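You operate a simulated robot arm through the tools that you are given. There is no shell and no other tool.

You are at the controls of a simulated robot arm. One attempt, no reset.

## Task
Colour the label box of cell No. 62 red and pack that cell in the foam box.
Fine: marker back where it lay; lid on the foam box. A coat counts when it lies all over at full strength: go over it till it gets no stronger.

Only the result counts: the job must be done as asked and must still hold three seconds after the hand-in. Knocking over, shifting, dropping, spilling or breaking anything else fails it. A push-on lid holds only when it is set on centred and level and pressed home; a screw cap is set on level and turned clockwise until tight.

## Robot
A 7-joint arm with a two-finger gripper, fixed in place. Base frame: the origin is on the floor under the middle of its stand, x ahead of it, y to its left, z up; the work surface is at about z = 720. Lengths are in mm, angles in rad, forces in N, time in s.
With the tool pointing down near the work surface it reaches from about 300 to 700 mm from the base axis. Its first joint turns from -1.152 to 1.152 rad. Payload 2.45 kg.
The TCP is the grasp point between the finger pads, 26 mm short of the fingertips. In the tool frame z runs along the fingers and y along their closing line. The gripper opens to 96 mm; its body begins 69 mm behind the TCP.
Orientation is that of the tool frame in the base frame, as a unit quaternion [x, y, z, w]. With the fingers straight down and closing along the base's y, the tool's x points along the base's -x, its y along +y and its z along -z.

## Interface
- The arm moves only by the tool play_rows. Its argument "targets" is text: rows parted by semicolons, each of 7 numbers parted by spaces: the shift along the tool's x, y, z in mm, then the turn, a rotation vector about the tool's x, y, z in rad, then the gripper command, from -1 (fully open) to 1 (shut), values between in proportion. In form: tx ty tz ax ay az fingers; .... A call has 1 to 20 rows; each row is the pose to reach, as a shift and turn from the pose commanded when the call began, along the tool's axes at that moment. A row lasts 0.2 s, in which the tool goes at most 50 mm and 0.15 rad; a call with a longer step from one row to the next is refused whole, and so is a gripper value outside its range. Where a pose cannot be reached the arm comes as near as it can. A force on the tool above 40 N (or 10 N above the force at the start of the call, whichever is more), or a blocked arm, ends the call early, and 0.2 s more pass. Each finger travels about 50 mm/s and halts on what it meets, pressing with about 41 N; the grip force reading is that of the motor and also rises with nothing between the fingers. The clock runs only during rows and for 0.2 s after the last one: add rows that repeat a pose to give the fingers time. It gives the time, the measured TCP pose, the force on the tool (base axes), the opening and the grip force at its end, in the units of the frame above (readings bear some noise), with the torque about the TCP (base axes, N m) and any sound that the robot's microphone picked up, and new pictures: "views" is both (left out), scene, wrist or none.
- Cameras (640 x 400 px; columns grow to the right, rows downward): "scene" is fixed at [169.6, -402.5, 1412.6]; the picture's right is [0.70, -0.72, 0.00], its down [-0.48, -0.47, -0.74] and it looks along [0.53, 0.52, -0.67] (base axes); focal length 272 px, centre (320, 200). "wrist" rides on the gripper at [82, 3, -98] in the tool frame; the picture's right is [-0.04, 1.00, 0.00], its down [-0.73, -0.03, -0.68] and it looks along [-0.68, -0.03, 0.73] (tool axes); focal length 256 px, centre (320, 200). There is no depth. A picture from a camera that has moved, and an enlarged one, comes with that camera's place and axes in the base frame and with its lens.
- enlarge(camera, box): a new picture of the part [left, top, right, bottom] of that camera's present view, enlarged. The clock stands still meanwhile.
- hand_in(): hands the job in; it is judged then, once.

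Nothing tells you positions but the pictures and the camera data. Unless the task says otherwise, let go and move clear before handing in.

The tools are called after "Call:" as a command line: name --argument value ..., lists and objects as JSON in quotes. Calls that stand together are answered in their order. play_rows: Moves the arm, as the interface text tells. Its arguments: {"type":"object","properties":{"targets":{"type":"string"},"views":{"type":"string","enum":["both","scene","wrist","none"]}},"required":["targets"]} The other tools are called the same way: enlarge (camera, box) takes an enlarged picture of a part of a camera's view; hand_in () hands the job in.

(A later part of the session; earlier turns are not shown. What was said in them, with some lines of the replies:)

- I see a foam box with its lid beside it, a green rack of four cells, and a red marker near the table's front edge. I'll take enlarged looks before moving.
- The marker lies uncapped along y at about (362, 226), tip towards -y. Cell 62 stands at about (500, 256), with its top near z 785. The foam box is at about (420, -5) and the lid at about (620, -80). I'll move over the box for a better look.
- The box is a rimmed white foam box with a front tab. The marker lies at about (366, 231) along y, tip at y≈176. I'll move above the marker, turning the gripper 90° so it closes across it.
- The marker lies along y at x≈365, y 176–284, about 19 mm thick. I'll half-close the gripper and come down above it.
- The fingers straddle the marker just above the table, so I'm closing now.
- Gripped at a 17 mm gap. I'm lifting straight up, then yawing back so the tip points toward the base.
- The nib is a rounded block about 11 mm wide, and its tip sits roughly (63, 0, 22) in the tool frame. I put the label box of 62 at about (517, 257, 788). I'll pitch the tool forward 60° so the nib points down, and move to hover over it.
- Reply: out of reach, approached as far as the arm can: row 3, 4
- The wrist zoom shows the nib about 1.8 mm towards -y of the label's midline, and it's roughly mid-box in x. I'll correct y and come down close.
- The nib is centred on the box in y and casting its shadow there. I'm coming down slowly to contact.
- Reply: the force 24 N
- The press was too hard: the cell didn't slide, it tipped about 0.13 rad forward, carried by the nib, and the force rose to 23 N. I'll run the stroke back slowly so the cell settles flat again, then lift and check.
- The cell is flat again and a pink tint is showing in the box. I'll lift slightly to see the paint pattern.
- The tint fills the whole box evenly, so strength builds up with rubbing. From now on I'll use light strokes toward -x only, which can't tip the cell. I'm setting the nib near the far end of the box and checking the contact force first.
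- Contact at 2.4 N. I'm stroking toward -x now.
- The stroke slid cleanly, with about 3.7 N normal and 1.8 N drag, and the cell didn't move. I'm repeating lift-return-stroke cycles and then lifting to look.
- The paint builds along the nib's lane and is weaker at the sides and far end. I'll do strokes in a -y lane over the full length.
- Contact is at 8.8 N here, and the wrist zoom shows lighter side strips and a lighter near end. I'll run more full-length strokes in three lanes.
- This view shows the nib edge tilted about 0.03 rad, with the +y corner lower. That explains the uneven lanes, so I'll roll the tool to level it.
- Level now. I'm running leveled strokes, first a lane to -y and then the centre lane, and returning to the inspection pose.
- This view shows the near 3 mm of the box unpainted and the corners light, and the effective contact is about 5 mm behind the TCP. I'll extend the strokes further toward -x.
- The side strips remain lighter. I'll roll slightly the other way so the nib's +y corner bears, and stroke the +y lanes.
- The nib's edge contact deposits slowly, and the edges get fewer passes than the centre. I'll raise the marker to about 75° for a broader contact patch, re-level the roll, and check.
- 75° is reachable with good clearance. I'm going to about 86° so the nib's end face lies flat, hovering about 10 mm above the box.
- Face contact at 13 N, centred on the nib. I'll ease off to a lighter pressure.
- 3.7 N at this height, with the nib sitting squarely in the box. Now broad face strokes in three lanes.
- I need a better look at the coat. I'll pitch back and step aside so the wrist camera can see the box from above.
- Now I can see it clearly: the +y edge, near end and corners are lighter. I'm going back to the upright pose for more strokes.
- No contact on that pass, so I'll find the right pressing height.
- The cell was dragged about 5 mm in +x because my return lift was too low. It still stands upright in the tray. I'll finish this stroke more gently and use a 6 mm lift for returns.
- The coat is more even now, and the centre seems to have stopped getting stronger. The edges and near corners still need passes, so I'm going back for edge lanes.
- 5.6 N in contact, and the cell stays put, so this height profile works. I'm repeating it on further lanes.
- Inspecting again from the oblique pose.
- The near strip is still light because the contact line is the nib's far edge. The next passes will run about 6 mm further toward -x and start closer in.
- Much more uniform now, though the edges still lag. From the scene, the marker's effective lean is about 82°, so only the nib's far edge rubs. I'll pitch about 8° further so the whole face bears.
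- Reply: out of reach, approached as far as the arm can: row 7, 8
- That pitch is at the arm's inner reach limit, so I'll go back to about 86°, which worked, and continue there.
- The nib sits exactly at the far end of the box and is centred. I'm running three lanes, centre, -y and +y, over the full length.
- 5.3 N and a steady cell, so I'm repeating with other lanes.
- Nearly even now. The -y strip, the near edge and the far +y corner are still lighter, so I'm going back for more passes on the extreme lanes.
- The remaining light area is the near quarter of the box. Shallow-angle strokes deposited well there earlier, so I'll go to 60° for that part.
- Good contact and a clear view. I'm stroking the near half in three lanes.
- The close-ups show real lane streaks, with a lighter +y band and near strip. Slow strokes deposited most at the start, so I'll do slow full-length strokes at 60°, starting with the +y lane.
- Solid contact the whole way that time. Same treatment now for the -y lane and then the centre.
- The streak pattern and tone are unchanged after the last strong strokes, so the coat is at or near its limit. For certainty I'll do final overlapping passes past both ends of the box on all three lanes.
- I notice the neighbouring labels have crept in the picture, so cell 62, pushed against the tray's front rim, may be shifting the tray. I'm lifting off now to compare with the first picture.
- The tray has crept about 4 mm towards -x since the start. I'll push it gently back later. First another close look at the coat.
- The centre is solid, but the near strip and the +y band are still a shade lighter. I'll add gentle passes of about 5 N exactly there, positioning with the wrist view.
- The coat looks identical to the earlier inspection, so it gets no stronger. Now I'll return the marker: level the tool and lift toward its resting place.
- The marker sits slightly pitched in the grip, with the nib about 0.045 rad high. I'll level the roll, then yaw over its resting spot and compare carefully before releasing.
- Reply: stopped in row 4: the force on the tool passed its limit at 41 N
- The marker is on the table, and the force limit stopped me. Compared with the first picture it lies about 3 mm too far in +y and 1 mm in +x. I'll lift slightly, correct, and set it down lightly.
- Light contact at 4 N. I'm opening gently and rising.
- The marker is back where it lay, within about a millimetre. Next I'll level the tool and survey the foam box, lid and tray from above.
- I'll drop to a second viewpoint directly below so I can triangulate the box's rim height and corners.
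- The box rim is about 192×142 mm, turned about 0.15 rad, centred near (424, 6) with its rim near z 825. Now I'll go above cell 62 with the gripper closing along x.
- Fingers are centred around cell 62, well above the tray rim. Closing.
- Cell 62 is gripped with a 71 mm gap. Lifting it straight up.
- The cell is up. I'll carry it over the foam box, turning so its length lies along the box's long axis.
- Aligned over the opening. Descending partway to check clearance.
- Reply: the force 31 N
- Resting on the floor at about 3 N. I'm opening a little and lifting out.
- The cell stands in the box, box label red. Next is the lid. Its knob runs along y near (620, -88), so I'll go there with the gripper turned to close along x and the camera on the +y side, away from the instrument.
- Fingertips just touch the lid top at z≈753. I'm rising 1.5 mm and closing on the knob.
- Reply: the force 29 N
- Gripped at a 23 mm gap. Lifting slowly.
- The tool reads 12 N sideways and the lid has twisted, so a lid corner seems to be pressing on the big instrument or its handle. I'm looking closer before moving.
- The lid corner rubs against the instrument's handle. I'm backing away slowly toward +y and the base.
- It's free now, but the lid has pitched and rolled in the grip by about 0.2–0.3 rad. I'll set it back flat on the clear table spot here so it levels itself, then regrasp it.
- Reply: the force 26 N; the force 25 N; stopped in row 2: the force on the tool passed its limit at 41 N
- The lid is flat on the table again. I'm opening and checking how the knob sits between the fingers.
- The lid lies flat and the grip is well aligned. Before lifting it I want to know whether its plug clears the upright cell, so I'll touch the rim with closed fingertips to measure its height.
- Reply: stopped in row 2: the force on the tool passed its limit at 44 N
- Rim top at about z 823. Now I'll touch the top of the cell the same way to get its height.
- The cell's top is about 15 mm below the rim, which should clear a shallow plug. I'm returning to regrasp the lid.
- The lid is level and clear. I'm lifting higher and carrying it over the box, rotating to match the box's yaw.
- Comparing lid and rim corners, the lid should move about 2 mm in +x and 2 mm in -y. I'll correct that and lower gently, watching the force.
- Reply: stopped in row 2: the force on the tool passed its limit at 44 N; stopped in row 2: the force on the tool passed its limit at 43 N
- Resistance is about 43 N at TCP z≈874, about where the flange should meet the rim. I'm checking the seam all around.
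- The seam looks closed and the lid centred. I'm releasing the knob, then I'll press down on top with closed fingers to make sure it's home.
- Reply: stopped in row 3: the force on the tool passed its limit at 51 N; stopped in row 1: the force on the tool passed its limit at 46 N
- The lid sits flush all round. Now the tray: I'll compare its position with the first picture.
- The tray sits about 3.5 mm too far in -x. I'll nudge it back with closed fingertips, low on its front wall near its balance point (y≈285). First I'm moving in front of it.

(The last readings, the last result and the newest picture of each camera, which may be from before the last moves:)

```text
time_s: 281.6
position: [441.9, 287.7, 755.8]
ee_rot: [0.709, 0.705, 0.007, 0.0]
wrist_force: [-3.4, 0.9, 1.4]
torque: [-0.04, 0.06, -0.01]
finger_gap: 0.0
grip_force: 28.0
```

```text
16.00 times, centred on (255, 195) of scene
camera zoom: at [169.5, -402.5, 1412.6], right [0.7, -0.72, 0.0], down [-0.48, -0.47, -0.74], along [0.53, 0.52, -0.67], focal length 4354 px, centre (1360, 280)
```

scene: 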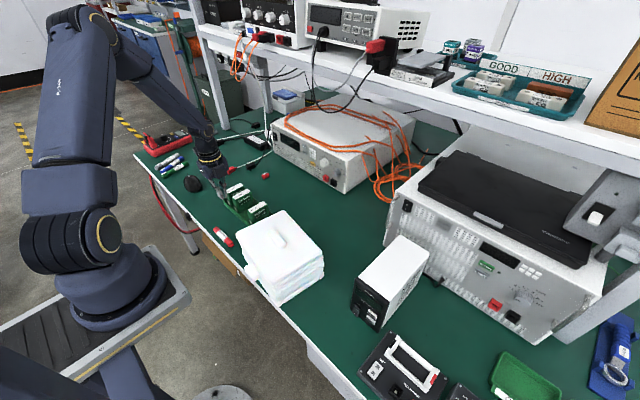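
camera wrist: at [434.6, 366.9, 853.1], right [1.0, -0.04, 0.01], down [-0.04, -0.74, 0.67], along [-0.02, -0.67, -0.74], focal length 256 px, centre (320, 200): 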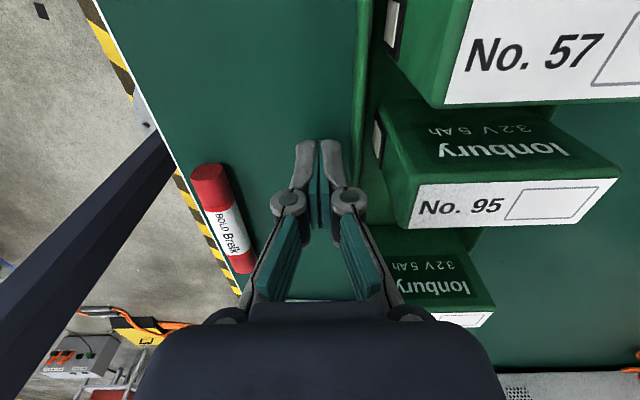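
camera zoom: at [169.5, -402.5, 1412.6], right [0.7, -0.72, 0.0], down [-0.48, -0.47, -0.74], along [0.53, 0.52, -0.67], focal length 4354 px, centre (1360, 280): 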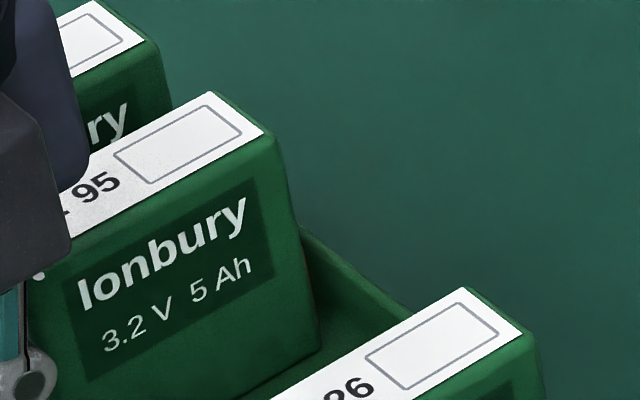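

The tray labels now match their original pixel positions. I'm backing away and rising clear.

Call:
play_rows --targets "0 -3 0 0 0 0 1; 0 -12 0 0 0 0 1; 0 -18 0 0 0 0 1; 0 -18 -30 0 0 0 1; 0 -18 -70 0 0 0 1; 0 -18 -115 0 0 0 1; 0 -18 -160 0 0 0 0.5; 0 -18 -205 0 0 0 0; 0 -18 -240 0 0 0 -0.3; 0 -18 -240 0 0 0 -0.3" --views "both"

Call:
enlarge --camera "scene" --box '[190, 170, 290, 250]'

Call:
enlarge --camera "scene" --box '[200, 190, 440, 340]'

Call:
enlarge --camera "scene" --box '[140, 120, 300, 220]'

```text
time_s: 283.8
position: [423.3, 284.1, 996.0]
ee_rot: [0.708, 0.706, 0.007, -0.001]
wrist_force: [0.4, 0.3, 0.5]
torque: [-0.04, 0.0, 0.0]
finger_gap: 62.0
grip_force: 0.1
camera wrist: at [424.2, 365.5, 1094.6], right [1.0, -0.04, 0.01], down [-0.04, -0.74, 0.67], along [-0.02, -0.67, -0.74], focal length 256 px, centre (320, 200)
```

scene: 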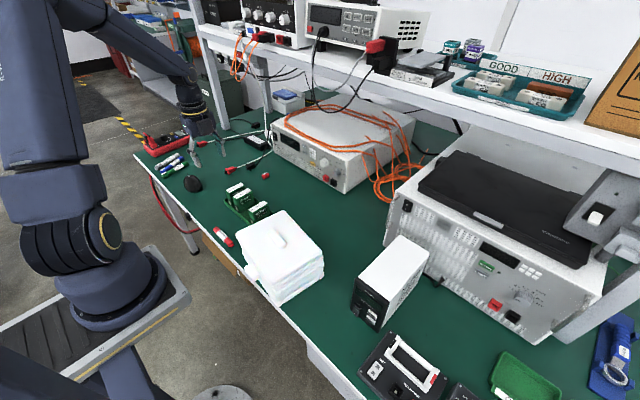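
wrist: 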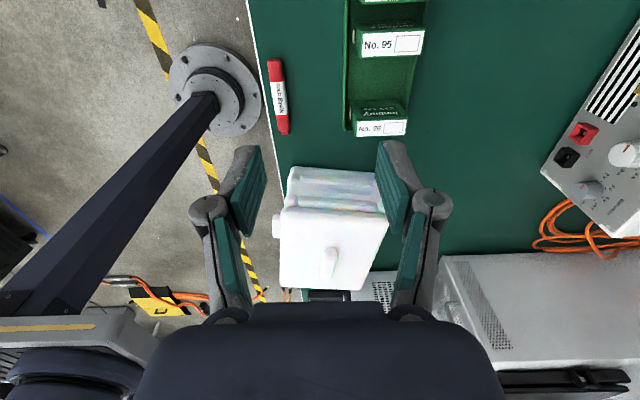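

```text
5.00 times, centred on (240, 210) of scene
camera zoom: at [169.5, -402.5, 1412.6], right [0.7, -0.72, 0.0], down [-0.48, -0.47, -0.74], along [0.53, 0.52, -0.67], focal length 1361 px, centre (720, 150)
```

zoom: 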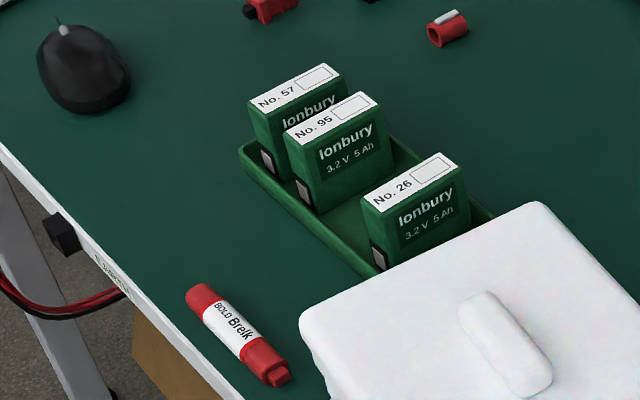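

```text
2.67 times, centred on (320, 265) of scene
camera zoom: at [169.5, -402.5, 1412.6], right [0.7, -0.72, 0.0], down [-0.48, -0.47, -0.74], along [0.53, 0.52, -0.67], focal length 726 px, centre (320, 27)
```

zoom: 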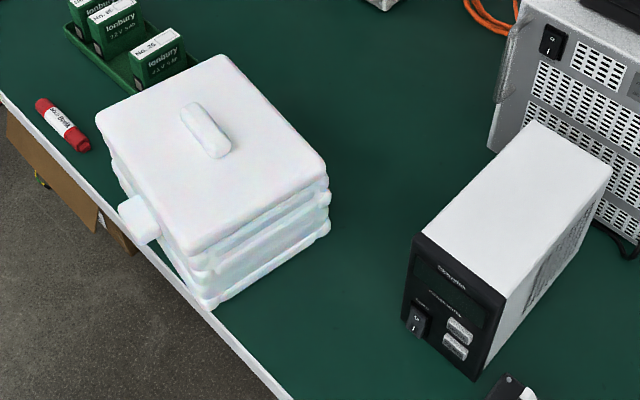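

```text
4.00 times, centred on (220, 170) of scene
camera zoom: at [169.5, -402.5, 1412.6], right [0.7, -0.72, 0.0], down [-0.48, -0.47, -0.74], along [0.53, 0.52, -0.67], focal length 1089 px, centre (720, 320)
```

zoom: 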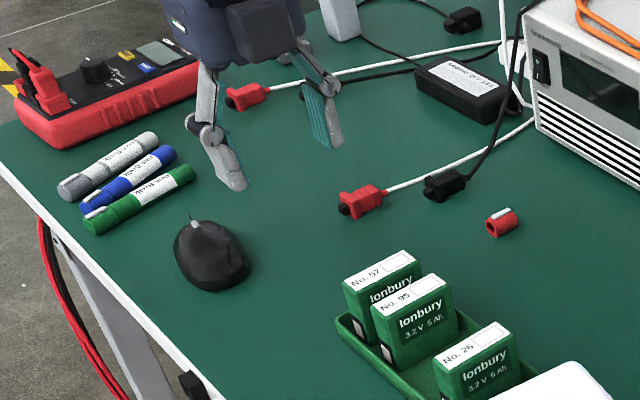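

Everything checks out. Marker, tray, neighbouring cells and instruments match the first picture. Cell 62, its label box red, is in the foam box under a flush, centred lid, and the gripper is open and clear. I'm handing in.

Call:
hand_in

```text
The job is handed in.
```

The label box of cell No. 62 is coloured red, and the cell stands upright in the foam box with the lid on. The job is handed in; I don't have the verdict.

- **Coat:** I went over the box until repeated passes made no visible difference. The edges looked a shade lighter than the centre, and I took that to be how the full coat looks. If any strip is short of full strength, it would be there.
- **Marker:** It is back where it lay, within about a millimetre. The loose cap was not touched.
- **Lid:** It slipped against the big instrument's handle on the first lift, so I set it down and regrasped it. It now sits centred with no gap I could see on the three sides I could view. It did not move when pressed from above at about 50 N.
- **Tray:** Colouring dragged the tray about 4 mm toward the robot. I pushed it back, and its labels again match the first picture to within about half a millimetre.

Nothing was knocked over, though cell 62 tipped slightly early in the colouring and was set flat again. The other cells, the foam box and the white power supply match the first picture.
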